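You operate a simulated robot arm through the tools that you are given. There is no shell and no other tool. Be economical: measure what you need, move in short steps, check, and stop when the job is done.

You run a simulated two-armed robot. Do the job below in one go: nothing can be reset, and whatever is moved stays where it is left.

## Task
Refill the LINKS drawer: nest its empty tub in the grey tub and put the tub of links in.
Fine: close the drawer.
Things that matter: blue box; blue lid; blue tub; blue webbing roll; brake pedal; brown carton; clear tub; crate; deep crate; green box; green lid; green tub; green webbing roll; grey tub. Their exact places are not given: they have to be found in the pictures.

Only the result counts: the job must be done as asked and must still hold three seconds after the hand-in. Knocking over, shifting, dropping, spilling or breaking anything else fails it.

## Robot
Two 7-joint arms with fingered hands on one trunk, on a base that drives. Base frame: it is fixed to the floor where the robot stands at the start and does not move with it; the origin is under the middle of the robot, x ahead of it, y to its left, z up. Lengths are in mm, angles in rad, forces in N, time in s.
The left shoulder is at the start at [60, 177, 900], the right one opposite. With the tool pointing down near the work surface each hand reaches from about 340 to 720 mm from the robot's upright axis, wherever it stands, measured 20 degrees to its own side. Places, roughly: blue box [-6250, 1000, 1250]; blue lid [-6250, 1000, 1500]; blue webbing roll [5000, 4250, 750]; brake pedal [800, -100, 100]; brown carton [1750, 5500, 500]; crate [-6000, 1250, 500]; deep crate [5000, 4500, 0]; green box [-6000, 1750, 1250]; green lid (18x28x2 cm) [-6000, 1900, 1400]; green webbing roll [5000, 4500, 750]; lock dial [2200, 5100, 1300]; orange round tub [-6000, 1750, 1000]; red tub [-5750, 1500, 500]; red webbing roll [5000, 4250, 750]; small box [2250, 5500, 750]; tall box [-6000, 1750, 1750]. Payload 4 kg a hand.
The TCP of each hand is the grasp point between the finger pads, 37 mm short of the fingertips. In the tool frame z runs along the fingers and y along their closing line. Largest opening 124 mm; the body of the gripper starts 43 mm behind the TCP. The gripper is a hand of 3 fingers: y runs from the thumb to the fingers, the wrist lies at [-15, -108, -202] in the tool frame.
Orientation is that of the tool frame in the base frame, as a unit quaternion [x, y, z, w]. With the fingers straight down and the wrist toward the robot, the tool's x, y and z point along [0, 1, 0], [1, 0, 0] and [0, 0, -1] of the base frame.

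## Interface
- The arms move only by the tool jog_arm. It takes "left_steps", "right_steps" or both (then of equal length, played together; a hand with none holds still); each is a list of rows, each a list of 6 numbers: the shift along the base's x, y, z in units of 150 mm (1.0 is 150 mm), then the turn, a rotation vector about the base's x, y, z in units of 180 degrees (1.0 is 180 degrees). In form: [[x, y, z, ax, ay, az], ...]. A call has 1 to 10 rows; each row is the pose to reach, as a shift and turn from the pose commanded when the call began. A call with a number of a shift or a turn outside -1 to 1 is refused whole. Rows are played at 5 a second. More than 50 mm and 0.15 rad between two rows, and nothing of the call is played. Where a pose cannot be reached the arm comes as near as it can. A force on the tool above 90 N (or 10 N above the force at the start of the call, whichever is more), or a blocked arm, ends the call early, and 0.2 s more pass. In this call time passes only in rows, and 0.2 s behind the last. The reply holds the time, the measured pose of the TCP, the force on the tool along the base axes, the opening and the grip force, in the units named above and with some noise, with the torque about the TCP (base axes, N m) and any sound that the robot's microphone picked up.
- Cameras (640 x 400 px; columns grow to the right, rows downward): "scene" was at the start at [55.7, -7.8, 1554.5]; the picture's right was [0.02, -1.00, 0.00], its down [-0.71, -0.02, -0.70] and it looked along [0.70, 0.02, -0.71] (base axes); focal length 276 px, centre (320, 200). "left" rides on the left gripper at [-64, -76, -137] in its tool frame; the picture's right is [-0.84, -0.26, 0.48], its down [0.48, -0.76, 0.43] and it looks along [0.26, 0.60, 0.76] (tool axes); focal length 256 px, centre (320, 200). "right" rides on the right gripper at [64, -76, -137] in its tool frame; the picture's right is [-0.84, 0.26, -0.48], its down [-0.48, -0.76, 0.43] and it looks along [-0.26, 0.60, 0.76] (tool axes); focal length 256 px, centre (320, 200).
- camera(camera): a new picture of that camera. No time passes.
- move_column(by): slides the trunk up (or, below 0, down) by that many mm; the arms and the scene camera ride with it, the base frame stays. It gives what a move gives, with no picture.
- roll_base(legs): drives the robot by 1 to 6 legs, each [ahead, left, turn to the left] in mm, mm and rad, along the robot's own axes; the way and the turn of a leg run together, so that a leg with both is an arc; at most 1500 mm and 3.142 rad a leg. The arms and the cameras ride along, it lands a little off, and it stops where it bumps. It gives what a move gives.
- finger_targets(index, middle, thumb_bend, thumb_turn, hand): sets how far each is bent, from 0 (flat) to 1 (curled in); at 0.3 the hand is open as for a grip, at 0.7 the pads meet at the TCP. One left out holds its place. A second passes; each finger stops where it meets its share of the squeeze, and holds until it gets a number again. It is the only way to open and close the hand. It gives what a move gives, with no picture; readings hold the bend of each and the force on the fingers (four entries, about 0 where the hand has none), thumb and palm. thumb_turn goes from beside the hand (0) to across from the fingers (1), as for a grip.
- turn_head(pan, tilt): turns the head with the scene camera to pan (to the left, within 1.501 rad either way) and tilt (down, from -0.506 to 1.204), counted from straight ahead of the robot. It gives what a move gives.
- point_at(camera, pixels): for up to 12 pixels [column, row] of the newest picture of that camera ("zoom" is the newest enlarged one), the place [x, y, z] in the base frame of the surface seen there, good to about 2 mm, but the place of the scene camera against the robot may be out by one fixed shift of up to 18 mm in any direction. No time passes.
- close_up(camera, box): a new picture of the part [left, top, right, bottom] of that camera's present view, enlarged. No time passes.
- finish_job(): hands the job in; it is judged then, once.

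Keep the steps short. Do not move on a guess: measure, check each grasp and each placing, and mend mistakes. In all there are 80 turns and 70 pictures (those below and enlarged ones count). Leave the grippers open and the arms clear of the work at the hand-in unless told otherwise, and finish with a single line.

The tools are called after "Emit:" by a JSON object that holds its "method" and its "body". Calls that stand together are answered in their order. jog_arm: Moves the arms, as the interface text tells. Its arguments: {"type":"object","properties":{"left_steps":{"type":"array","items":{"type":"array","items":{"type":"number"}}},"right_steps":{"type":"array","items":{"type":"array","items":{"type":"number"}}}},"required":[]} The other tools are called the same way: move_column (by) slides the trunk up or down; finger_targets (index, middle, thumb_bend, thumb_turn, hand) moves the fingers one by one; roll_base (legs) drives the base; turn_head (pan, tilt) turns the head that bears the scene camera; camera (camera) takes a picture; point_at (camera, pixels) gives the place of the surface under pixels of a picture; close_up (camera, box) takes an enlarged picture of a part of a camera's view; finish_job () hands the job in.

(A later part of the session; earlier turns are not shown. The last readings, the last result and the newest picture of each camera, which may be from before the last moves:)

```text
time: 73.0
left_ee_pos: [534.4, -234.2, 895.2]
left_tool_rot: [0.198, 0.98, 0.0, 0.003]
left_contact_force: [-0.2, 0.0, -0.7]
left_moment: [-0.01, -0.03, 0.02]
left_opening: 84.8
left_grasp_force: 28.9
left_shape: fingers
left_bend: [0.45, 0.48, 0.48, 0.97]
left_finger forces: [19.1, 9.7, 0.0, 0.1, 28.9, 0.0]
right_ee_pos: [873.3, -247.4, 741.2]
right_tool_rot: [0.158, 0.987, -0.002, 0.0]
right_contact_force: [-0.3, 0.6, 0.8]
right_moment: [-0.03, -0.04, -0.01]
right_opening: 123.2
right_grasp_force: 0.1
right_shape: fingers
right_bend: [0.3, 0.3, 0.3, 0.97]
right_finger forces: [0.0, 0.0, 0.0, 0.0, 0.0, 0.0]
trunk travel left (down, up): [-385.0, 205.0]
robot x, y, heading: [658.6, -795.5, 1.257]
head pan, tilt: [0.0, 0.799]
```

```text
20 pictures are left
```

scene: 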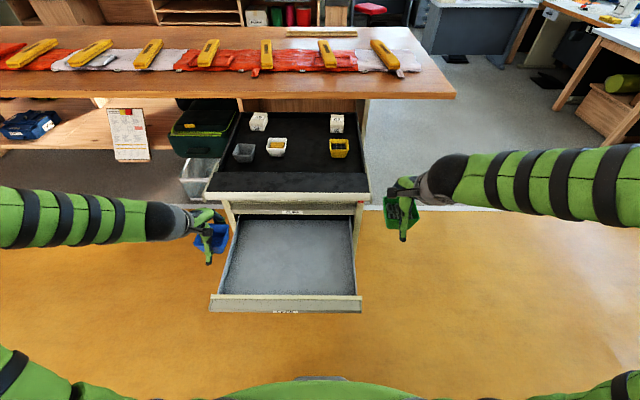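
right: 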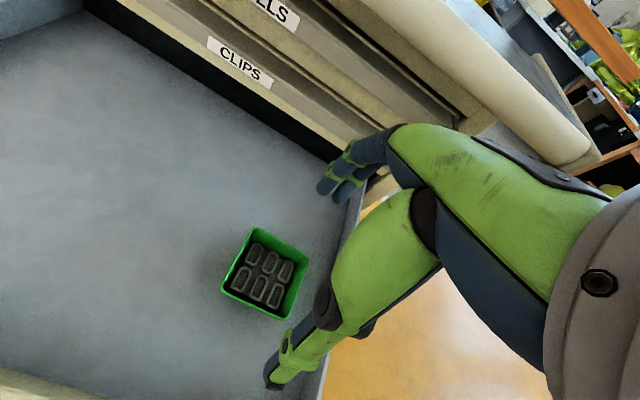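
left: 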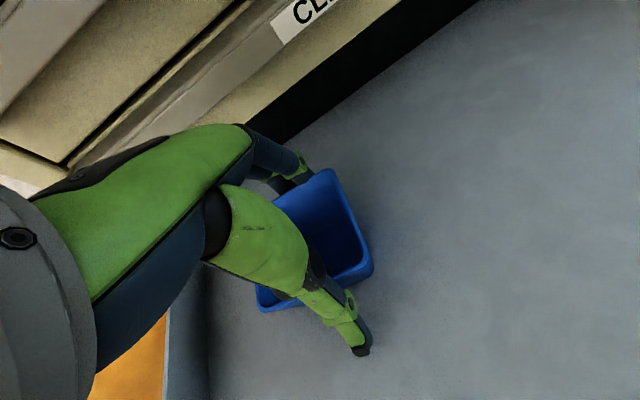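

The green tub sits level in the drawer. Next I raise the left hand a bit, back off 290 mm and shift left 100, so the right hand can push the drawer shut from in front.

Emit:
{"method": "jog_arm", "body": {"left_steps": [[0, 0, 0.3, 0, 0, 0], [0, 0, 0.6, 0, 0, 0], [0, 0, 0.8, 0, 0, 0]]}}

Emit:
{"method": "roll_base", "body": {"legs": [[-290, 0, 0], [0, 100, 0]]}}

Emit:
{"method": "finger_targets", "body": {"hand": "right", "index": 0.7, "middle": 0.7, "thumb_bend": 0.7}}

Emit:
{"method": "camera", "body": {"camera": "scene"}}

```text
time: 73.8
left_ee_pos: [534.8, -237.3, 1018.6]
left_tool_rot: [0.198, 0.98, 0.001, 0.002]
left_contact_force: [0.0, 0.6, -0.4]
left_moment: [0.0, 0.01, -0.02]
left_opening: 84.8
left_grasp_force: 28.6
left_shape: fingers
left_bend: [0.45, 0.48, 0.48, 0.97]
left_finger forces: [18.9, 9.7, 0.0, 0.0, 28.8, 0.0]
right_ee_pos: [874.0, -248.6, 740.4]
right_tool_rot: [0.158, 0.987, -0.001, 0.0]
right_contact_force: [-0.3, -0.9, 0.3]
right_moment: [0.03, -0.02, -0.01]
right_opening: 123.3
right_grasp_force: 0.1
right_shape: fingers
right_bend: [0.3, 0.3, 0.3, 0.97]
right_finger forces: [0.0, 0.0, 0.1, 0.1, 0.0, 0.0]
trunk travel left (down, up): [-385.0, 205.0]
robot x, y, heading: [661.5, -799.5, 1.256]
head pan, tilt: [0.0, 0.799]
```

```text
time: 76.5
left_ee_pos: [348.7, -478.6, 1016.5]
left_tool_rot: [0.198, 0.98, 0.0, 0.004]
left_contact_force: [-0.2, 0.4, -0.6]
left_moment: [0.01, 0.0, 0.01]
left_opening: 84.9
left_grasp_force: 28.9
left_shape: fingers
left_bend: [0.45, 0.48, 0.48, 0.97]
left_finger forces: [18.9, 9.8, 0.1, 0.1, 28.8, 0.0]
right_ee_pos: [686.7, -489.7, 739.4]
right_tool_rot: [0.158, 0.987, -0.001, 0.001]
right_contact_force: [0.4, 0.4, 0.3]
right_moment: [0.01, -0.02, 0.01]
right_opening: 123.2
right_grasp_force: 0.0
right_shape: fingers
right_bend: [0.3, 0.3, 0.3, 0.98]
right_finger forces: [0.0, 0.0, 0.1, 0.0, 0.0, 0.0]
trunk travel left (down, up): [-385.0, 205.0]
robot x, y, heading: [475.6, -1041.2, 1.252]
head pan, tilt: [0.0, 0.799]
```

```text
time: 77.5
left_ee_pos: [348.5, -478.9, 1016.6]
left_tool_rot: [0.198, 0.98, 0.001, 0.003]
left_contact_force: [-0.7, -0.3, -0.5]
left_moment: [0.02, 0.02, 0.02]
left_opening: 84.7
left_grasp_force: 28.8
left_shape: fingers
left_bend: [0.45, 0.48, 0.48, 0.97]
left_finger forces: [18.9, 9.8, 0.0, 0.0, 28.8, 0.0]
right_ee_pos: [687.0, -490.7, 740.3]
right_tool_rot: [0.158, 0.987, -0.002, 0.001]
right_contact_force: [0.1, 0.8, 0.4]
right_moment: [0.02, -0.01, 0.0]
right_opening: 0.9
right_grasp_force: 0.1
right_shape: fingers
right_bend: [0.7, 0.7, 0.7, 0.98]
right_finger forces: [0.0, 0.0, 0.0, 0.0, 0.1, 0.0]
trunk travel left (down, up): [-385.0, 205.0]
robot x, y, heading: [471.9, -1038.1, 1.25]
head pan, tilt: [0.0, 0.799]
```

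```text
19 pictures are left
```

scene: 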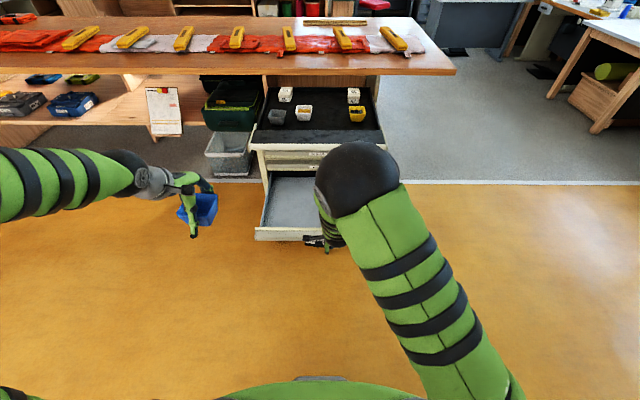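

The right hand is about 100 mm before the lip, near its middle (u≈39). I lower the closed hand to lip height and look.

Emit:
{"method": "jog_arm", "body": {"right_steps": [[0, 0, -0.3, 0, 0, 0], [0, 0, -0.6, 0, 0, 0], [0, 0, -0.9, 0, 0, 0]]}}

Emit:
{"method": "camera", "body": {"camera": "right"}}

```text
time: 78.3
left_ee_pos: [349.0, -478.4, 1017.9]
left_tool_rot: [0.198, 0.98, 0.0, 0.003]
left_contact_force: [0.2, -0.6, -0.1]
left_moment: [0.0, 0.0, -0.03]
left_opening: 85.0
left_grasp_force: 28.5
left_shape: fingers
left_bend: [0.45, 0.48, 0.48, 0.97]
left_finger forces: [18.9, 9.7, 0.1, 0.1, 28.8, 0.0]
right_ee_pos: [685.2, -491.3, 605.4]
right_tool_rot: [0.159, 0.987, -0.001, -0.001]
right_contact_force: [-0.2, -0.1, 1.0]
right_moment: [-0.01, 0.0, -0.03]
right_opening: 1.1
right_grasp_force: 0.0
right_shape: fingers
right_bend: [0.7, 0.7, 0.7, 0.98]
right_finger forces: [0.1, 0.0, 0.0, 0.0, 0.0, 0.1]
trunk travel left (down, up): [-385.0, 205.0]
robot x, y, heading: [474.8, -1040.5, 1.255]
head pan, tilt: [0.0, 0.799]
```

```text
18 pictures are left
```

right: 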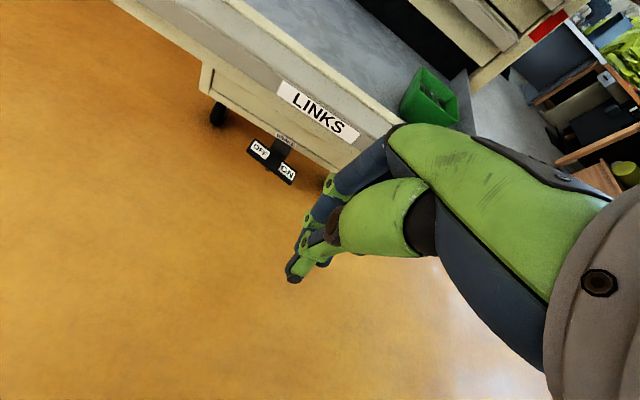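

The hand faces the lip. I roll forward 130 mm and check that the drawer moves and the tub stays.

Emit:
{"method": "roll_base", "body": {"legs": [[130, 0, 0]]}}

Emit:
{"method": "camera", "body": {"camera": "right"}}

```text
time: 79.6
left_ee_pos: [389.3, -354.6, 1017.6]
left_tool_rot: [0.198, 0.98, 0.0, 0.003]
left_contact_force: [-0.3, -0.1, -0.3]
left_moment: [0.0, -0.03, -0.01]
left_opening: 85.0
left_grasp_force: 28.7
left_shape: fingers
left_bend: [0.45, 0.48, 0.48, 0.97]
left_finger forces: [18.9, 9.7, 0.0, 0.0, 28.8, 0.0]
right_ee_pos: [727.0, -367.4, 606.4]
right_tool_rot: [0.158, 0.987, -0.001, 0.0]
right_contact_force: [-0.2, 0.4, 0.0]
right_moment: [-0.04, 0.0, 0.02]
right_opening: 1.3
right_grasp_force: 0.1
right_shape: fingers
right_bend: [0.7, 0.7, 0.7, 0.98]
right_finger forces: [0.1, 0.0, 0.1, 0.0, 0.0, 0.0]
trunk travel left (down, up): [-385.0, 205.0]
robot x, y, heading: [516.1, -918.5, 1.249]
head pan, tilt: [0.0, 0.799]
```

```text
17 pictures are left
```

right: 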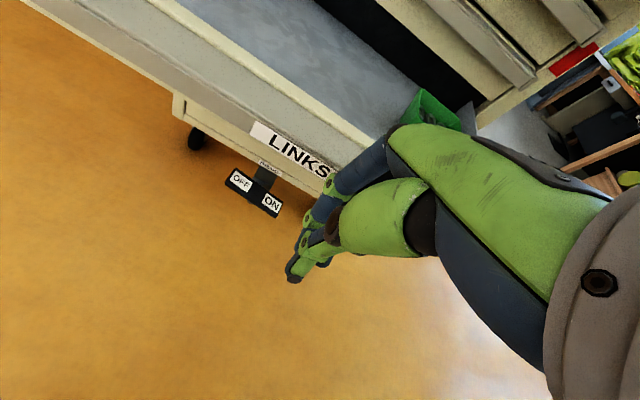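

Emit:
{"method": "point_at", "body": {"camera": "right", "pixels": [[290, 148], [262, 125], [320, 165], [425, 105], [430, 125]]}}

```text
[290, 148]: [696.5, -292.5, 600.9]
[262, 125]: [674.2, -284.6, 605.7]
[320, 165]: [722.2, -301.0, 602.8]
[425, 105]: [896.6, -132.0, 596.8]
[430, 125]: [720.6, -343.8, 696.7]
```

The drawer is moving in: now open 298 mm, and the tub rides along. I push 220 mm more.

Emit:
{"method": "roll_base", "body": {"legs": [[120, 0, 0.003], [100, 0, 0]]}}

Emit:
{"method": "camera", "body": {"camera": "right"}}

Emit:
{"method": "camera", "body": {"camera": "scene"}}

Emit:
{"method": "point_at", "body": {"camera": "right", "pixels": [[290, 148], [262, 125], [320, 165]]}}

```text
time: 81.6
left_ee_pos: [458.2, -145.8, 1016.8]
left_tool_rot: [0.197, 0.98, -0.001, 0.002]
left_contact_force: [-0.2, -0.3, -0.5]
left_moment: [-0.02, -0.05, 0.01]
left_opening: 84.8
left_grasp_force: 28.9
left_shape: fingers
left_bend: [0.45, 0.48, 0.48, 0.97]
left_finger forces: [18.9, 9.7, 0.0, 0.0, 28.9, 0.0]
right_ee_pos: [793.8, -158.8, 606.3]
right_tool_rot: [0.158, 0.987, -0.001, 0.0]
right_contact_force: [0.1, -0.4, -0.5]
right_moment: [-0.01, -0.02, 0.0]
right_opening: 1.2
right_grasp_force: 0.1
right_shape: fingers
right_bend: [0.7, 0.7, 0.7, 0.98]
right_finger forces: [0.1, 0.1, 0.0, 0.1, 0.0, 0.1]
trunk travel left (down, up): [-385.0, 205.0]
robot x, y, heading: [580.5, -707.5, 1.254]
head pan, tilt: [0.0, 0.799]
```

```text
16 pictures are left
```

right: 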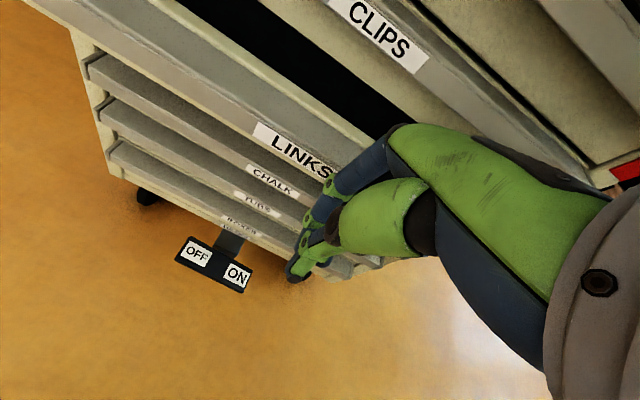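

```text
15 pictures are left
```

scene: 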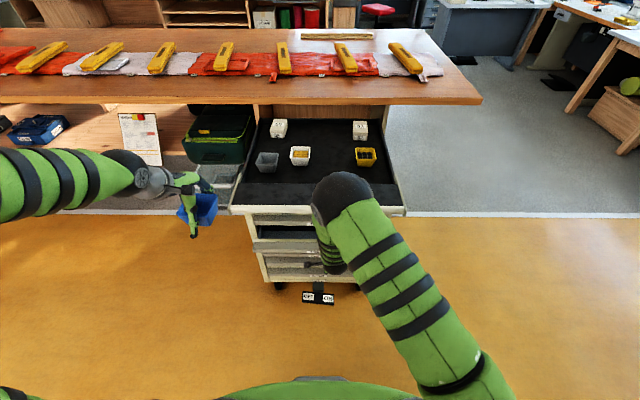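

```text
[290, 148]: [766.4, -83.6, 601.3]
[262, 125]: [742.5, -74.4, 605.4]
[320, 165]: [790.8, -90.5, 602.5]
```

78 mm remain. The right elbow appears close to the lid; I measure it before pushing on.

Emit:
{"method": "close_up", "body": {"camera": "scene", "box": [240, 160, 420, 300]}}

Emit:
{"method": "point_at", "body": {"camera": "scene", "pixels": [[340, 177], [318, 200], [325, 235], [335, 262], [322, 225], [300, 210]]}}

```text
2.86 times, centred on (330, 230) of scene
```

zoom: 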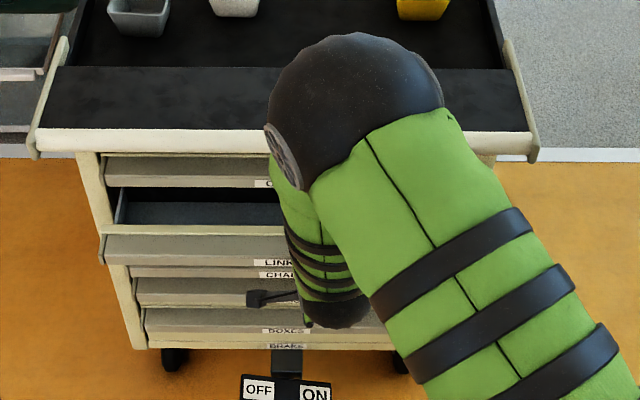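

```text
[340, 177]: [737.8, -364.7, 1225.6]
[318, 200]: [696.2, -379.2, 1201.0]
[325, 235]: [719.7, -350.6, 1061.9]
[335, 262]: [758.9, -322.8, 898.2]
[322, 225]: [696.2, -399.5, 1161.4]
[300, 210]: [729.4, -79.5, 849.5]
```

The elbow and wrist stay well clear of the lid. I push 72 mm, then finish gently with the arm.

Emit:
{"method": "roll_base", "body": {"legs": [[70, 0, 0]]}}

Emit:
{"method": "camera", "body": {"camera": "right"}}

Emit:
{"method": "point_at", "body": {"camera": "right", "pixels": [[290, 148], [262, 125], [320, 165], [390, 20], [350, 10]]}}

```text
time: 82.6
left_ee_pos: [480.0, -79.5, 1017.4]
left_tool_rot: [0.197, 0.98, 0.0, 0.003]
left_contact_force: [0.7, 1.0, -0.1]
left_moment: [0.01, -0.02, -0.01]
left_opening: 84.9
left_grasp_force: 28.5
left_shape: fingers
left_bend: [0.45, 0.48, 0.48, 0.97]
left_finger forces: [18.8, 9.8, 0.0, 0.0, 28.9, 0.1]
right_ee_pos: [816.4, -91.4, 605.9]
right_tool_rot: [0.158, 0.987, 0.0, 0.0]
right_contact_force: [0.0, -0.4, -0.4]
right_moment: [-0.03, 0.01, 0.02]
right_opening: 1.4
right_grasp_force: 0.0
right_shape: fingers
right_bend: [0.7, 0.7, 0.7, 0.98]
right_finger forces: [0.0, 0.0, 0.0, 0.0, 0.0, 0.0]
trunk travel left (down, up): [-385.0, 205.0]
robot x, y, heading: [604.3, -641.0, 1.255]
head pan, tilt: [0.0, 0.799]
```

```text
13 pictures are left
```

right: 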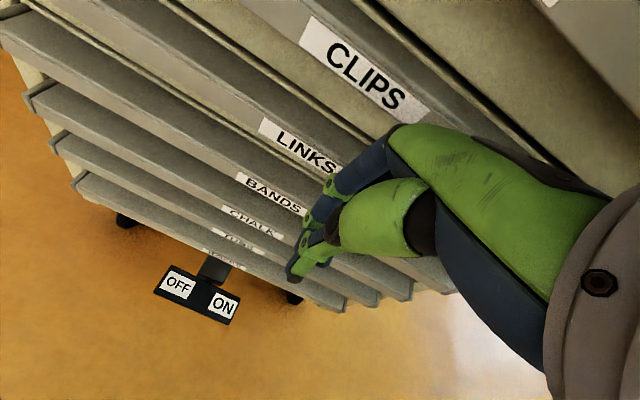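

```text
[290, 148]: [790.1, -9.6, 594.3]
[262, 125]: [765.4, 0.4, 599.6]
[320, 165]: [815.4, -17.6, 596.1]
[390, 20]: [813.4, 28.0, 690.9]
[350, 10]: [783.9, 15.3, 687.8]
```

The LINKS lip is flush with CLIPS, so the drawer is shut. I back off 160 mm and raise the right hand clear.

Emit:
{"method": "roll_base", "body": {"legs": [[-160, 0, 0]]}}

Emit:
{"method": "jog_arm", "body": {"right_steps": [[0, 0, 0.25, 0, 0, 0], [0, 0, 0.5, 0, 0, 0], [0, 0, 0.75, 0, 0, 0], [0, 0, 1.0, 0, 0, 0]]}}

Emit:
{"method": "jog_arm", "body": {"right_steps": [[0, 0, 0.25, 0, 0, 0], [0, 0, 0.5, 0, 0, 0], [0, 0, 0.75, 0, 0, 0], [0, 0, 1.0, 0, 0, 0]]}}

Emit:
{"method": "move_column", "body": {"by": 120}}

Emit:
{"method": "finger_targets", "body": {"hand": "right", "index": 0.3, "middle": 0.3, "thumb_bend": 0.3}}

Emit:
{"method": "camera", "body": {"camera": "scene"}}

```text
time: 84.0
left_ee_pos: [428.1, -234.2, 1017.8]
left_tool_rot: [0.197, 0.98, 0.001, 0.004]
left_contact_force: [-0.2, -0.1, -0.4]
left_moment: [-0.02, 0.0, 0.01]
left_opening: 84.8
left_grasp_force: 29.2
left_shape: fingers
left_bend: [0.45, 0.48, 0.48, 0.97]
left_finger forces: [18.9, 9.7, 0.1, 0.0, 29.0, 0.1]
right_ee_pos: [765.0, -246.9, 606.5]
right_tool_rot: [0.157, 0.988, -0.001, 0.0]
right_contact_force: [-0.7, 0.4, -0.2]
right_moment: [0.01, -0.05, -0.03]
right_opening: 1.2
right_grasp_force: 0.2
right_shape: fingers
right_bend: [0.7, 0.7, 0.7, 0.98]
right_finger forces: [0.1, 0.1, 0.1, 0.1, 0.0, 0.0]
trunk travel left (down, up): [-385.0, 205.0]
robot x, y, heading: [551.7, -795.7, 1.251]
head pan, tilt: [0.0, 0.799]
```

```text
time: 85.0
left_ee_pos: [428.9, -234.2, 1017.9]
left_tool_rot: [0.197, 0.98, 0.001, 0.003]
left_contact_force: [0.2, -0.3, 0.1]
left_moment: [0.01, 0.0, -0.03]
left_opening: 84.9
left_grasp_force: 28.3
left_shape: fingers
left_bend: [0.45, 0.48, 0.48, 0.97]
left_finger forces: [18.9, 9.6, 0.0, 0.1, 29.0, 0.0]
right_ee_pos: [764.3, -247.9, 754.9]
right_tool_rot: [0.156, 0.988, -0.001, 0.0]
right_contact_force: [0.0, 0.1, 0.7]
right_moment: [0.0, -0.03, -0.04]
right_opening: 1.6
right_grasp_force: 0.0
right_shape: fingers
right_bend: [0.7, 0.7, 0.7, 0.98]
right_finger forces: [0.0, 0.0, 0.0, 0.1, 0.0, 0.0]
trunk travel left (down, up): [-385.0, 205.0]
robot x, y, heading: [554.8, -794.5, 1.252]
head pan, tilt: [0.0, 0.799]
```

```text
time: 86.0
left_ee_pos: [427.7, -234.6, 1017.8]
left_tool_rot: [0.196, 0.981, 0.001, 0.003]
left_contact_force: [0.4, 0.0, -0.3]
left_moment: [-0.01, -0.02, 0.0]
left_opening: 84.8
left_grasp_force: 29.1
left_shape: fingers
left_bend: [0.45, 0.48, 0.48, 0.97]
left_finger forces: [18.9, 9.6, 0.0, 0.0, 28.8, 0.1]
right_ee_pos: [768.0, -248.2, 907.2]
right_tool_rot: [0.158, 0.987, -0.001, 0.001]
right_contact_force: [0.8, 0.3, 0.4]
right_moment: [-0.01, 0.0, 0.01]
right_opening: 1.3
right_grasp_force: 0.1
right_shape: fingers
right_bend: [0.7, 0.7, 0.7, 0.98]
right_finger forces: [0.0, 0.0, 0.0, 0.0, 0.0, 0.0]
trunk travel left (down, up): [-385.0, 205.0]
robot x, y, heading: [556.6, -793.4, 1.248]
head pan, tilt: [0.0, 0.799]
```

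```text
time: 87.5
left_ee_pos: [428.8, -234.5, 1136.3]
left_tool_rot: [0.197, 0.98, -0.001, 0.002]
left_contact_force: [-0.3, 0.2, 0.1]
left_moment: [0.0, -0.02, 0.01]
left_opening: 84.9
left_grasp_force: 28.5
left_shape: fingers
left_bend: [0.45, 0.48, 0.48, 0.97]
left_finger forces: [18.8, 9.7, 0.1, 0.0, 28.9, 0.0]
right_ee_pos: [767.5, -247.7, 1027.0]
right_tool_rot: [0.158, 0.988, -0.001, 0.0]
right_contact_force: [-0.2, -0.7, 0.0]
right_moment: [0.01, 0.02, 0.01]
right_opening: 1.3
right_grasp_force: 0.1
right_shape: fingers
right_bend: [0.7, 0.7, 0.7, 0.98]
right_finger forces: [0.1, 0.0, 0.0, 0.1, 0.1, 0.0]
trunk travel left (down, up): [-505.0, 85.0]
robot x, y, heading: [554.2, -799.3, 1.255]
head pan, tilt: [0.0, 0.799]
```

```text
time: 88.5
left_ee_pos: [427.8, -234.6, 1136.8]
left_tool_rot: [0.197, 0.98, 0.0, 0.003]
left_contact_force: [-0.4, -0.8, -1.3]
left_moment: [0.02, 0.05, -0.03]
left_opening: 84.8
left_grasp_force: 29.0
left_shape: fingers
left_bend: [0.45, 0.48, 0.48, 0.97]
left_finger forces: [18.8, 9.8, 0.1, 0.0, 28.8, 0.0]
right_ee_pos: [767.1, -247.7, 1026.5]
right_tool_rot: [0.157, 0.988, -0.001, 0.0]
right_contact_force: [0.0, -0.1, 0.6]
right_moment: [0.01, 0.01, 0.0]
right_opening: 122.9
right_grasp_force: 0.1
right_shape: fingers
right_bend: [0.3, 0.3, 0.3, 0.98]
right_finger forces: [0.0, 0.0, 0.1, 0.0, 0.1, 0.0]
trunk travel left (down, up): [-505.0, 85.0]
robot x, y, heading: [552.7, -795.7, 1.259]
head pan, tilt: [0.0, 0.799]
```

```text
12 pictures are left
```

scene: 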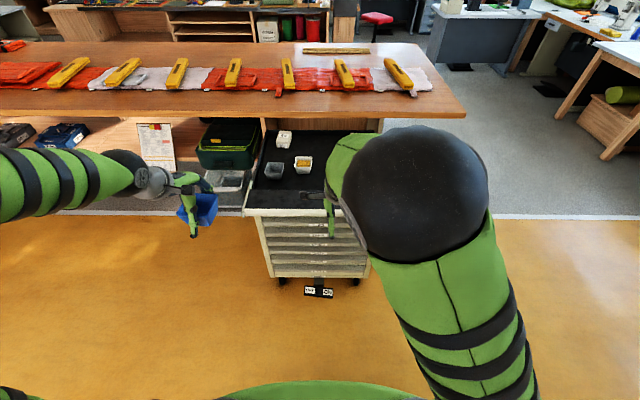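

The drawer is flush. I move the right hand aside to the right and drive up 380 mm so the left hand can reach the grey tub.

Emit:
{"method": "jog_arm", "body": {"right_steps": [[0.24, -0.08, 0, 0, 0, 0], [0.48, -0.16, 0, 0, 0, 0], [0.71, -0.24, 0, 0, 0, 0], [0.95, -0.316, 0, 0, 0, 0]]}}

Emit:
{"method": "roll_base", "body": {"legs": [[250, 0, 0], [130, 0, 0]]}}

Emit:
{"method": "camera", "body": {"camera": "left"}}

Emit:
{"method": "camera", "body": {"camera": "scene"}}

```text
time: 89.5
left_ee_pos: [428.4, -234.2, 1137.4]
left_tool_rot: [0.197, 0.98, 0.001, 0.002]
left_contact_force: [0.2, 0.7, -0.1]
left_moment: [0.0, 0.01, -0.02]
left_opening: 84.5
left_grasp_force: 28.7
left_shape: fingers
left_bend: [0.45, 0.48, 0.48, 0.97]
left_finger forces: [18.8, 9.7, 0.0, 0.0, 28.9, 0.0]
right_ee_pos: [912.0, -294.0, 1024.7]
right_tool_rot: [0.157, 0.988, 0.0, 0.0]
right_contact_force: [0.6, 0.4, -0.2]
right_moment: [0.0, 0.03, 0.01]
right_opening: 122.8
right_grasp_force: 0.1
right_shape: fingers
right_bend: [0.3, 0.3, 0.3, 0.98]
right_finger forces: [0.0, 0.1, 0.0, 0.1, 0.1, 0.1]
trunk travel left (down, up): [-505.0, 85.0]
robot x, y, heading: [555.8, -794.9, 1.258]
head pan, tilt: [0.0, 0.799]
```

```text
time: 92.2
left_ee_pos: [544.8, 126.2, 1136.8]
left_tool_rot: [0.197, 0.98, -0.001, 0.002]
left_contact_force: [-0.9, -0.3, 0.2]
left_moment: [-0.03, 0.06, -0.01]
left_opening: 84.6
left_grasp_force: 28.5
left_shape: fingers
left_bend: [0.45, 0.48, 0.48, 0.97]
left_finger forces: [18.8, 9.7, 0.1, 0.1, 28.8, 0.0]
right_ee_pos: [1028.0, 65.2, 1024.0]
right_tool_rot: [0.158, 0.987, -0.001, 0.0]
right_contact_force: [0.5, 0.1, 0.7]
right_moment: [-0.03, 0.01, -0.01]
right_opening: 123.3
right_grasp_force: 0.0
right_shape: fingers
right_bend: [0.3, 0.3, 0.3, 0.98]
right_finger forces: [0.0, 0.0, 0.0, 0.0, 0.0, 0.0]
trunk travel left (down, up): [-505.0, 85.0]
robot x, y, heading: [673.3, -435.4, 1.257]
head pan, tilt: [0.0, 0.799]
```

```text
11 pictures are left
```

left: 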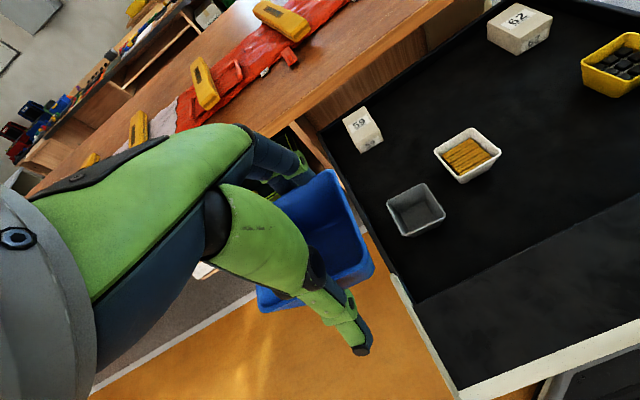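

```text
10 pictures are left
```

scene: 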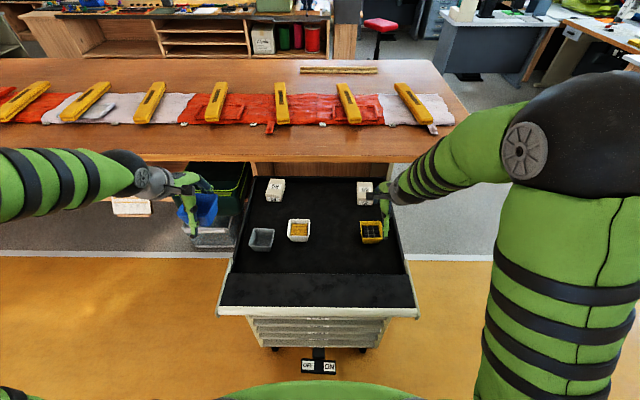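

The grey tub is visible to the left camera at about (416,210). I enlarge it and measure its rim.

Emit:
{"method": "close_up", "body": {"camera": "left", "box": [370, 170, 466, 240]}}

Emit:
{"method": "point_at", "body": {"camera": "left", "pixels": [[388, 202], [425, 184], [445, 211], [404, 235], [407, 193], [436, 198], [424, 223], [395, 218], [362, 190], [372, 270]]}}

```text
5.71 times, centred on (418, 205) of left
```

zoom: 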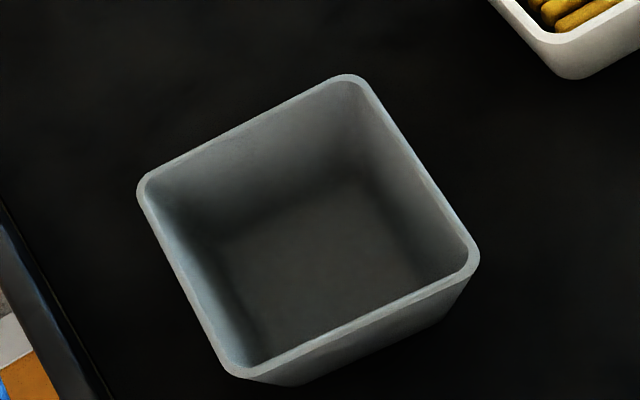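

```text
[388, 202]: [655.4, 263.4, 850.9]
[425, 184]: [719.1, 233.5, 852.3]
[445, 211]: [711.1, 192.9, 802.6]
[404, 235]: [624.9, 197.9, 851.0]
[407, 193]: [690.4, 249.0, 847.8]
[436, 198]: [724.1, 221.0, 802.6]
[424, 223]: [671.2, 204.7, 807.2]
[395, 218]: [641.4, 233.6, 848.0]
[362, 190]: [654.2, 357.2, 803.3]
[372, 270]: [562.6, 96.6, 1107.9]
```

I refine the grey rim points on the enlarged picture and measure the blue tub in the hand.

Emit:
{"method": "point_at", "body": {"camera": "zoom", "pixels": [[145, 187], [353, 80], [472, 255], [237, 368], [250, 128], [420, 165], [355, 312], [188, 280]]}}

Emit:
{"method": "point_at", "body": {"camera": "left", "pixels": [[332, 173], [371, 268], [352, 220], [262, 303], [345, 281], [300, 188]]}}

```text
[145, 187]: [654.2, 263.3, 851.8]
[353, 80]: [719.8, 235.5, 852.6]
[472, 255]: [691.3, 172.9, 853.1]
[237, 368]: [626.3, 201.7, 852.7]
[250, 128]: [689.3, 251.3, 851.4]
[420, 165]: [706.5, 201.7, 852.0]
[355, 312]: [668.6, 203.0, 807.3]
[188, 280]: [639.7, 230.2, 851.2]
```

```text
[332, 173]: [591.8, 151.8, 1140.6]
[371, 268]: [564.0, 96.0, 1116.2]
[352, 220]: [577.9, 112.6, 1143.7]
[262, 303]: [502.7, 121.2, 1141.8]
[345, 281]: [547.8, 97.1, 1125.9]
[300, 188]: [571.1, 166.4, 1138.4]
```

Grey centre (673,218), turned about -23.8°. The fingertips reach 43 mm below the blue rim, so they'd hit the grey rim when nesting. I'll set the blue tub on the flat black front strip first and regrip it higher by the fingertips. I measure that strip.

Emit:
{"method": "point_at", "body": {"camera": "left", "pixels": [[430, 320], [480, 300], [480, 340], [520, 280], [520, 320], [560, 300], [450, 370], [580, 240], [600, 310], [440, 290]]}}

```text
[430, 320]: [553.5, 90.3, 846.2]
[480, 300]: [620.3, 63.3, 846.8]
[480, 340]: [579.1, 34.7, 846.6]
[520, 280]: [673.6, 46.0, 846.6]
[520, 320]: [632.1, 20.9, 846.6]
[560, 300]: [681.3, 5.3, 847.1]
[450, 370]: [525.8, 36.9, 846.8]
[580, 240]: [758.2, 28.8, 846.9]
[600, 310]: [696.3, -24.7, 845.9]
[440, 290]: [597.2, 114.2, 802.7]
```

The strip is flat at z 846.7. I carry the blue tub over (655,18) and lower partway.

Emit:
{"method": "jog_arm", "body": {"left_steps": [[0.183, -0.18, 0, 0, 0, 0], [0.367, -0.36, 0, 0, 0, 0], [0.55, -0.54, 0, 0, 0, 0], [0.735, -0.72, 0, 0, 0, 0], [0.735, -0.72, -0.25, 0, 0, 0], [0.735, -0.72, -0.5, 0, 0, 0], [0.735, -0.72, -0.75, 0, 0, 0], [0.735, -0.72, -1.0, 0, 0, 0]]}}

Emit:
{"method": "jog_arm", "body": {"left_steps": [[0, 0, -0.25, 0, 0, 0], [0, 0, -0.45, 0, 0, 0], [0, 0, -0.57, 0, 0, 0], [0, 0, -0.61, 0, 0, 0]]}}

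```text
time: 94.0
left_ee_pos: [671.5, 40.3, 987.5]
left_tool_rot: [0.197, 0.98, 0.0, 0.003]
left_contact_force: [0.3, 0.0, -1.0]
left_moment: [0.02, 0.02, -0.03]
left_opening: 84.9
left_grasp_force: 28.7
left_shape: fingers
left_bend: [0.45, 0.48, 0.48, 0.97]
left_finger forces: [18.8, 9.7, 0.0, 0.0, 28.7, 0.0]
left hand out of reach, approached as far as the arm can: row 6, 7, 8
right_ee_pos: [1026.8, 65.5, 1023.5]
right_tool_rot: [0.157, 0.988, -0.002, 0.0]
right_contact_force: [0.0, -0.3, 0.6]
right_moment: [0.01, 0.02, 0.01]
right_opening: 123.3
right_grasp_force: 0.1
right_shape: fingers
right_bend: [0.3, 0.3, 0.3, 0.98]
right_finger forces: [0.0, 0.1, 0.1, 0.0, 0.0, 0.0]
trunk travel left (down, up): [-505.0, 85.0]
robot x, y, heading: [672.1, -435.0, 1.258]
head pan, tilt: [0.0, 0.799]
```

```text
time: 95.0
left_ee_pos: [671.0, 42.4, 899.5]
left_tool_rot: [0.197, 0.98, -0.001, 0.003]
left_contact_force: [-0.1, 0.4, -1.3]
left_moment: [-0.01, 0.02, -0.04]
left_opening: 85.0
left_grasp_force: 28.8
left_shape: fingers
left_bend: [0.45, 0.48, 0.48, 0.97]
left_finger forces: [18.7, 9.8, 0.0, 0.0, 28.7, 0.0]
right_ee_pos: [1027.0, 64.0, 1025.0]
right_tool_rot: [0.157, 0.988, -0.001, 0.0]
right_contact_force: [0.9, 0.6, -0.3]
right_moment: [0.01, 0.04, -0.01]
right_opening: 123.0
right_grasp_force: 0.1
right_shape: fingers
right_bend: [0.3, 0.3, 0.3, 0.98]
right_finger forces: [0.0, 0.0, 0.1, 0.0, 0.0, 0.1]
trunk travel left (down, up): [-505.0, 85.0]
robot x, y, heading: [674.4, -435.7, 1.251]
head pan, tilt: [0.0, 0.799]
```

The arm couldn't fold that close, so the tub is at v≈+17, possibly overlapping the strip's rear edge. I roll the base back 40 mm, then look.

Emit:
{"method": "roll_base", "body": {"legs": [[-42, 0, 0]]}}

Emit:
{"method": "camera", "body": {"camera": "left"}}

Emit:
{"method": "point_at", "body": {"camera": "left", "pixels": [[400, 180], [420, 240], [400, 300], [380, 330], [300, 330], [332, 173], [345, 281]]}}

```text
time: 95.9
left_ee_pos: [657.7, 0.7, 899.8]
left_tool_rot: [0.196, 0.981, 0.001, 0.002]
left_contact_force: [0.7, 0.3, 0.3]
left_moment: [0.01, -0.01, -0.02]
left_opening: 84.8
left_grasp_force: 28.5
left_shape: fingers
left_bend: [0.45, 0.48, 0.48, 0.97]
left_finger forces: [18.6, 9.7, 0.0, 0.0, 28.8, 0.0]
right_ee_pos: [1013.4, 25.1, 1026.5]
right_tool_rot: [0.158, 0.988, 0.0, 0.0]
right_contact_force: [0.5, -0.7, -0.2]
right_moment: [0.03, -0.01, 0.04]
right_opening: 123.1
right_grasp_force: 0.0
right_shape: fingers
right_bend: [0.3, 0.3, 0.3, 0.98]
right_finger forces: [0.0, 0.1, 0.0, 0.1, 0.0, 0.0]
trunk travel left (down, up): [-505.0, 85.0]
robot x, y, heading: [658.8, -472.4, 1.255]
head pan, tilt: [0.0, 0.799]
```

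```text
8 pictures are left
```

left: 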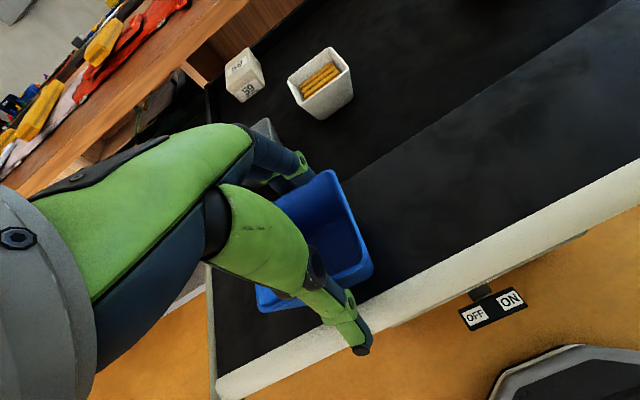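

```text
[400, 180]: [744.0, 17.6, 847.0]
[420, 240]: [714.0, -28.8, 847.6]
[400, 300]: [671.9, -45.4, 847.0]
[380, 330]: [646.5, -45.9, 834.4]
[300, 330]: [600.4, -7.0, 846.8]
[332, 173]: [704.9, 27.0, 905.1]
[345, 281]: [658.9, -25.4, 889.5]
```

The tub's footprint is wholly over the strip. I lower the last ~9 mm.

Emit:
{"method": "jog_arm", "body": {"left_steps": [[0, 0, -0.04, 0, 0, 0], [0, 0, -0.058, 0, 0, 0], [0, 0, -0.068, 0, 0, 0]]}}

```text
time: 96.7
left_ee_pos: [657.8, 4.1, 890.4]
left_tool_rot: [0.196, 0.981, 0.002, 0.003]
left_contact_force: [-3.0, -4.4, 23.6]
left_moment: [0.74, -0.32, -0.01]
left_opening: 85.1
left_grasp_force: 32.4
left_shape: fingers
left_bend: [0.45, 0.48, 0.48, 0.97]
left_finger forces: [15.6, 14.9, 0.0, 0.0, 33.9, 0.0]
right_ee_pos: [1012.9, 25.3, 1025.3]
right_tool_rot: [0.158, 0.987, 0.0, 0.0]
right_contact_force: [0.2, 0.6, 0.0]
right_moment: [0.01, 0.01, -0.02]
right_opening: 123.4
right_grasp_force: 0.1
right_shape: fingers
right_bend: [0.3, 0.3, 0.3, 0.98]
right_finger forces: [0.1, 0.0, 0.0, 0.0, 0.0, 0.0]
trunk travel left (down, up): [-505.0, 85.0]
robot x, y, heading: [656.7, -472.6, 1.254]
head pan, tilt: [0.0, 0.799]
```

It's resting on the strip. I open the left hand, raise 22 mm so only the fingertips overlap the rim, and regrip.

Emit:
{"method": "finger_targets", "body": {"hand": "left", "index": 0.3, "middle": 0.3, "thumb_bend": 0.3}}

Emit:
{"method": "jog_arm", "body": {"left_steps": [[0, 0, 0.08, 0, 0, 0], [0, 0, 0.155, 0, 0, 0]]}}

Emit:
{"method": "finger_targets", "body": {"hand": "left", "index": 0.6, "middle": 0.6, "thumb_bend": 0.6}}

Emit:
{"method": "camera", "body": {"camera": "left"}}

```text
time: 97.7
left_ee_pos: [657.6, 3.8, 888.9]
left_tool_rot: [0.197, 0.98, 0.0, 0.003]
left_contact_force: [0.5, 0.8, -0.2]
left_moment: [0.01, -0.04, -0.01]
left_opening: 123.3
left_grasp_force: 0.1
left_shape: fingers
left_bend: [0.3, 0.3, 0.3, 0.97]
left_finger forces: [0.0, 0.1, 0.0, 0.0, 0.0, 0.0]
right_ee_pos: [1014.7, 25.9, 1025.3]
right_tool_rot: [0.157, 0.988, -0.001, 0.0]
right_contact_force: [-0.7, 0.6, -0.1]
right_moment: [0.04, 0.01, -0.01]
right_opening: 123.2
right_grasp_force: 0.1
right_shape: fingers
right_bend: [0.3, 0.3, 0.3, 0.98]
right_finger forces: [0.0, 0.1, 0.1, 0.0, 0.0, 0.0]
trunk travel left (down, up): [-505.0, 85.0]
robot x, y, heading: [661.6, -472.9, 1.252]
head pan, tilt: [0.0, 0.799]
```

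```text
time: 98.3
left_ee_pos: [657.6, 2.5, 912.6]
left_tool_rot: [0.198, 0.98, -0.002, 0.002]
left_contact_force: [0.9, -0.1, 0.8]
left_moment: [0.04, 0.01, -0.01]
left_opening: 123.3
left_grasp_force: 0.1
left_shape: fingers
left_bend: [0.3, 0.3, 0.3, 0.97]
left_finger forces: [0.0, 0.0, 0.1, 0.0, 0.0, 0.1]
right_ee_pos: [1014.0, 25.6, 1024.0]
right_tool_rot: [0.156, 0.988, -0.001, 0.0]
right_contact_force: [0.6, 0.6, 0.9]
right_moment: [0.01, 0.0, -0.02]
right_opening: 123.0
right_grasp_force: 0.0
right_shape: fingers
right_bend: [0.3, 0.3, 0.3, 0.98]
right_finger forces: [0.0, 0.1, 0.1, 0.1, 0.0, 0.0]
trunk travel left (down, up): [-505.0, 85.0]
robot x, y, heading: [656.4, -477.3, 1.257]
head pan, tilt: [0.0, 0.799]
```

```text
time: 99.3
left_ee_pos: [659.4, 0.4, 913.3]
left_tool_rot: [0.197, 0.98, -0.001, 0.003]
left_contact_force: [-2.3, 1.8, 13.5]
left_moment: [0.08, 0.03, 0.03]
left_opening: 79.5
left_grasp_force: 23.2
left_shape: fingers
left_bend: [0.48, 0.49, 0.5, 0.97]
left_finger forces: [12.1, 10.2, 0.0, 0.0, 24.6, 0.1]
right_ee_pos: [1013.4, 25.0, 1025.0]
right_tool_rot: [0.157, 0.988, -0.001, 0.0]
right_contact_force: [-0.7, -0.1, -0.6]
right_moment: [0.0, 0.0, -0.03]
right_opening: 123.2
right_grasp_force: 0.1
right_shape: fingers
right_bend: [0.3, 0.3, 0.3, 0.98]
right_finger forces: [0.1, 0.0, 0.0, 0.0, 0.0, 0.1]
trunk travel left (down, up): [-505.0, 85.0]
robot x, y, heading: [662.9, -476.9, 1.259]
head pan, tilt: [0.0, 0.799]
```

```text
7 pictures are left
```

left: 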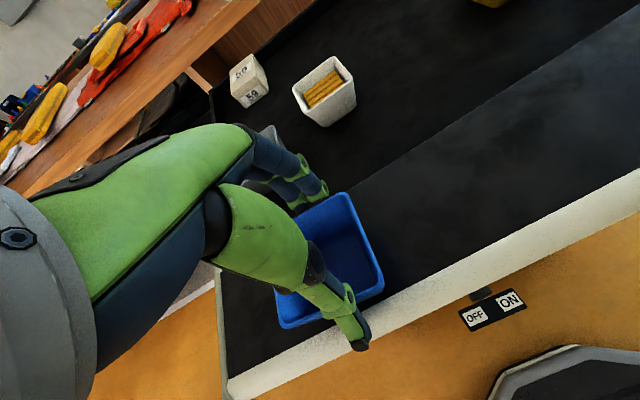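

Fingertip grip of 23 N at about 16 mm below the rim. I measure the rim relative to the hand, then lift 75 mm.

Emit:
{"method": "point_at", "body": {"camera": "left", "pixels": [[346, 196], [363, 235], [381, 280], [284, 325], [325, 204], [320, 318], [278, 300]]}}

Emit:
{"method": "jog_arm", "body": {"left_steps": [[0, 0, 0.05, 0, 0, 0], [0, 0, 0.15, 0, 0, 0], [0, 0, 0.3, 0, 0, 0], [0, 0, 0.5, 0, 0, 0]]}}

Emit:
{"method": "camera", "body": {"camera": "left"}}

Emit:
{"method": "point_at", "body": {"camera": "left", "pixels": [[346, 196], [363, 235], [381, 280], [284, 325], [325, 204], [320, 318], [278, 300]]}}

```text
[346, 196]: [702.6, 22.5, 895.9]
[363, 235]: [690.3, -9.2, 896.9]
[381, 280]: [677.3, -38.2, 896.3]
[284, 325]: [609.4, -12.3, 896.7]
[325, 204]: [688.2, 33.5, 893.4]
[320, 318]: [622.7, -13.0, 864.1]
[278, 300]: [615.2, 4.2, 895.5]
```

```text
time: 100.3
left_ee_pos: [658.5, 0.1, 987.4]
left_tool_rot: [0.198, 0.98, 0.001, 0.003]
left_contact_force: [0.9, 0.5, -0.6]
left_moment: [0.0, -0.01, 0.0]
left_opening: 78.3
left_grasp_force: 20.1
left_shape: fingers
left_bend: [0.48, 0.49, 0.51, 0.97]
left_finger forces: [11.1, 9.9, 0.1, 0.0, 19.5, 0.0]
right_ee_pos: [1014.5, 25.0, 1025.4]
right_tool_rot: [0.157, 0.988, -0.001, 0.001]
right_contact_force: [0.4, -0.8, -0.4]
right_moment: [0.0, 0.0, -0.02]
right_opening: 123.1
right_grasp_force: 0.1
right_shape: fingers
right_bend: [0.3, 0.3, 0.3, 0.98]
right_finger forces: [0.0, 0.0, 0.0, 0.0, 0.0, 0.0]
trunk travel left (down, up): [-505.0, 85.0]
robot x, y, heading: [660.5, -470.6, 1.261]
head pan, tilt: [0.0, 0.799]
```

```text
6 pictures are left
```

left: 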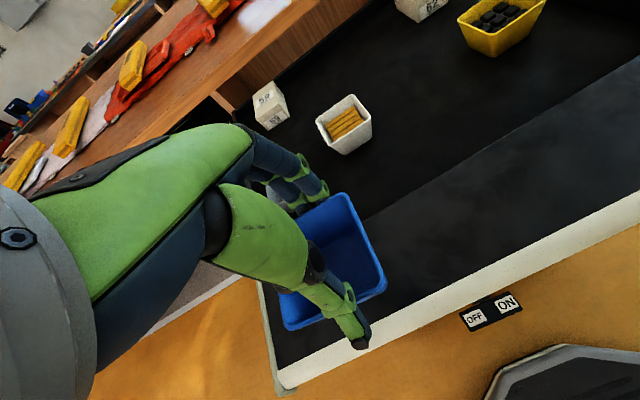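

```text
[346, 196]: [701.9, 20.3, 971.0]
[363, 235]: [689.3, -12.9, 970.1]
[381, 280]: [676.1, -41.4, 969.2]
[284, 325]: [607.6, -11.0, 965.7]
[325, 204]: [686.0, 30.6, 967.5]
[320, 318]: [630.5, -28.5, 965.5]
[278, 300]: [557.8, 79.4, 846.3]
```

It's held, slightly rolled (~3°), centred (-2,+5) from the TCP and at the same angle as the grey tub. The TCP target over grey is (675,213). I carry it over at this height.

Emit:
{"method": "jog_arm", "body": {"left_steps": [[0.02, 0.25, 0, 0, 0, 0], [0.04, 0.5, 0, 0, 0, 0], [0.06, 0.75, 0, 0, 0, 0], [0.08, 0.98, 0, 0, 0, 0]]}}

Emit:
{"method": "jog_arm", "body": {"left_steps": [[0.015, 0.22, 0, 0, 0, 0], [0.03, 0.44, 0, 0, 0, 0], [0.03, 0.44, -0.1, 0, 0, 0], [0.03, 0.44, -0.2, 0, 0, 0]]}}

Emit:
{"method": "camera", "body": {"camera": "left"}}

```text
time: 101.3
left_ee_pos: [671.1, 150.7, 992.6]
left_tool_rot: [0.196, 0.981, 0.0, 0.003]
left_contact_force: [0.1, -0.8, 0.1]
left_moment: [-0.03, 0.01, -0.01]
left_opening: 78.4
left_grasp_force: 20.9
left_shape: fingers
left_bend: [0.48, 0.49, 0.51, 0.97]
left_finger forces: [11.2, 9.8, 0.1, 0.0, 19.4, 0.0]
right_ee_pos: [1014.6, 25.0, 1024.7]
right_tool_rot: [0.158, 0.988, -0.001, 0.0]
right_contact_force: [0.6, -1.0, 0.2]
right_moment: [-0.03, -0.01, 0.0]
right_opening: 123.2
right_grasp_force: 0.1
right_shape: fingers
right_bend: [0.3, 0.3, 0.3, 0.98]
right_finger forces: [0.0, 0.0, 0.1, 0.0, 0.1, 0.0]
trunk travel left (down, up): [-505.0, 85.0]
robot x, y, heading: [658.3, -478.2, 1.255]
head pan, tilt: [0.0, 0.799]
```

```text
time: 102.3
left_ee_pos: [675.7, 218.2, 957.4]
left_tool_rot: [0.197, 0.98, 0.0, 0.003]
left_contact_force: [-0.5, 0.3, 0.2]
left_moment: [-0.01, 0.02, -0.01]
left_opening: 78.5
left_grasp_force: 20.2
left_shape: fingers
left_bend: [0.48, 0.49, 0.51, 0.97]
left_finger forces: [11.0, 9.9, 0.0, 0.1, 19.1, 0.0]
right_ee_pos: [1014.3, 25.6, 1024.6]
right_tool_rot: [0.157, 0.988, -0.001, -0.001]
right_contact_force: [0.6, 0.1, -0.1]
right_moment: [0.0, -0.01, 0.01]
right_opening: 123.0
right_grasp_force: 0.2
right_shape: fingers
right_bend: [0.3, 0.3, 0.3, 0.98]
right_finger forces: [0.1, 0.0, 0.0, 0.0, 0.1, 0.1]
trunk travel left (down, up): [-505.0, 85.0]
robot x, y, heading: [658.3, -473.4, 1.257]
head pan, tilt: [0.0, 0.799]
```

```text
5 pictures are left
```

left: 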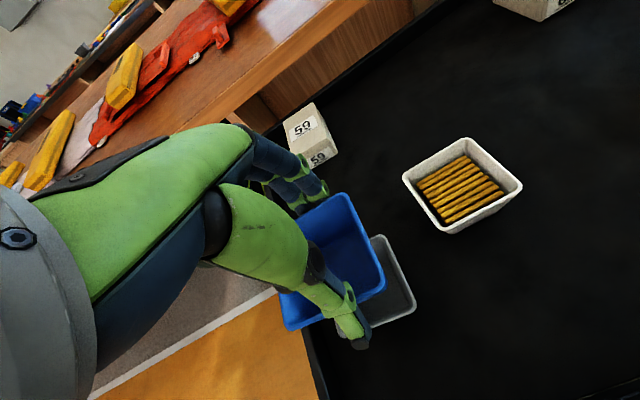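

I measure both rims from here to correct the alignment.

Emit:
{"method": "point_at", "body": {"camera": "left", "pixels": [[346, 196], [363, 235], [381, 280], [284, 325], [325, 204], [383, 239], [400, 268], [413, 302], [376, 325], [395, 319]]}}

```text
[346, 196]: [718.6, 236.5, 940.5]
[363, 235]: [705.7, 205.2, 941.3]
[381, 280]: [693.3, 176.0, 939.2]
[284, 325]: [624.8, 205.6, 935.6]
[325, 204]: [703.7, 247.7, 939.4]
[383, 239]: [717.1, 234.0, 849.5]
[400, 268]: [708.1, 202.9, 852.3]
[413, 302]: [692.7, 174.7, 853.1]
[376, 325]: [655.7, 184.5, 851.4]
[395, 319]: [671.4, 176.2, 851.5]
```

The blue sits within about 2 mm of the grey outline. I correct the 2 mm and the small roll, then descend into the grey tub.

Emit:
{"method": "jog_arm", "body": {"left_steps": [[0, -0.013, -0.1, 0.0066, 0.0156, 0], [0, -0.013, -0.2, 0.0066, 0.0156, 0], [0, -0.013, -0.27, 0.0066, 0.0156, 0], [0, -0.013, -0.32, 0.0066, 0.0156, 0], [0, -0.013, -0.36, 0.0066, 0.0156, 0]]}}

Emit:
{"method": "jog_arm", "body": {"left_steps": [[0, 0, -0.02, 0, 0, 0], [0, 0, -0.04, 0, 0, 0]]}}

Emit:
{"method": "camera", "body": {"camera": "left"}}

```text
time: 103.5
left_ee_pos: [674.5, 213.8, 903.2]
left_tool_rot: [0.197, 0.98, 0.005, -0.023]
left_contact_force: [0.7, -0.1, -0.4]
left_moment: [0.04, 0.02, -0.03]
left_opening: 78.5
left_grasp_force: 20.5
left_shape: fingers
left_bend: [0.48, 0.49, 0.51, 0.97]
left_finger forces: [11.1, 9.8, 0.1, 0.0, 19.2, 0.0]
right_ee_pos: [1013.3, 25.2, 1024.7]
right_tool_rot: [0.157, 0.988, 0.0, 0.0]
right_contact_force: [-0.3, 0.8, 0.0]
right_moment: [0.01, 0.01, -0.03]
right_opening: 123.4
right_grasp_force: 0.1
right_shape: fingers
right_bend: [0.3, 0.3, 0.3, 0.98]
right_finger forces: [0.1, 0.0, 0.1, 0.1, 0.0, 0.0]
trunk travel left (down, up): [-505.0, 85.0]
robot x, y, heading: [657.9, -472.0, 1.255]
head pan, tilt: [0.0, 0.799]
```

```text
time: 104.1
left_ee_pos: [673.2, 212.3, 897.5]
left_tool_rot: [0.197, 0.98, 0.006, -0.023]
left_contact_force: [0.6, -0.2, -0.2]
left_moment: [-0.03, 0.02, -0.04]
left_opening: 78.2
left_grasp_force: 19.6
left_shape: fingers
left_bend: [0.48, 0.49, 0.51, 0.97]
left_finger forces: [11.0, 10.0, 0.0, 0.1, 19.3, 0.0]
right_ee_pos: [1013.4, 25.7, 1024.8]
right_tool_rot: [0.157, 0.988, 0.0, 0.0]
right_contact_force: [-0.4, -0.7, 0.1]
right_moment: [-0.03, 0.01, 0.01]
right_opening: 123.4
right_grasp_force: 0.1
right_shape: fingers
right_bend: [0.3, 0.3, 0.3, 0.98]
right_finger forces: [0.0, 0.0, 0.0, 0.0, 0.0, 0.1]
trunk travel left (down, up): [-505.0, 85.0]
robot x, y, heading: [655.0, -471.9, 1.257]
head pan, tilt: [0.0, 0.799]
```

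```text
4 pictures are left
```

left: 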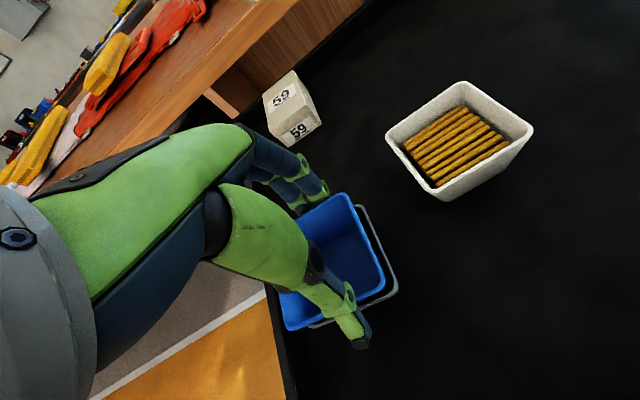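

No contact force yet, and the blue bottom is ~20 mm inside the grey. I lower in small steps until it seats.

Emit:
{"method": "jog_arm", "body": {"left_steps": [[0, 0, -0.015, 0, 0, 0], [0, 0, -0.03, 0, 0, 0], [0, 0, -0.045, 0, 0, 0]]}}

```text
time: 104.9
left_ee_pos: [676.6, 216.2, 894.6]
left_tool_rot: [0.196, 0.98, 0.008, -0.023]
left_contact_force: [-1.4, 4.0, 23.5]
left_moment: [1.12, -0.25, 0.1]
left_opening: 78.7
left_grasp_force: 31.8
left_shape: fingers
left_bend: [0.48, 0.48, 0.51, 0.97]
left_finger forces: [11.2, 33.1, 0.0, 0.0, 19.7, 0.0]
right_ee_pos: [1014.0, 24.6, 1025.8]
right_tool_rot: [0.157, 0.988, -0.001, 0.0]
right_contact_force: [-0.1, -0.4, -0.1]
right_moment: [-0.05, 0.02, 0.0]
right_opening: 123.2
right_grasp_force: 0.0
right_shape: fingers
right_bend: [0.3, 0.3, 0.3, 0.98]
right_finger forces: [0.1, 0.0, 0.0, 0.1, 0.0, 0.0]
trunk travel left (down, up): [-505.0, 85.0]
robot x, y, heading: [656.3, -478.4, 1.254]
head pan, tilt: [0.0, 0.799]
```

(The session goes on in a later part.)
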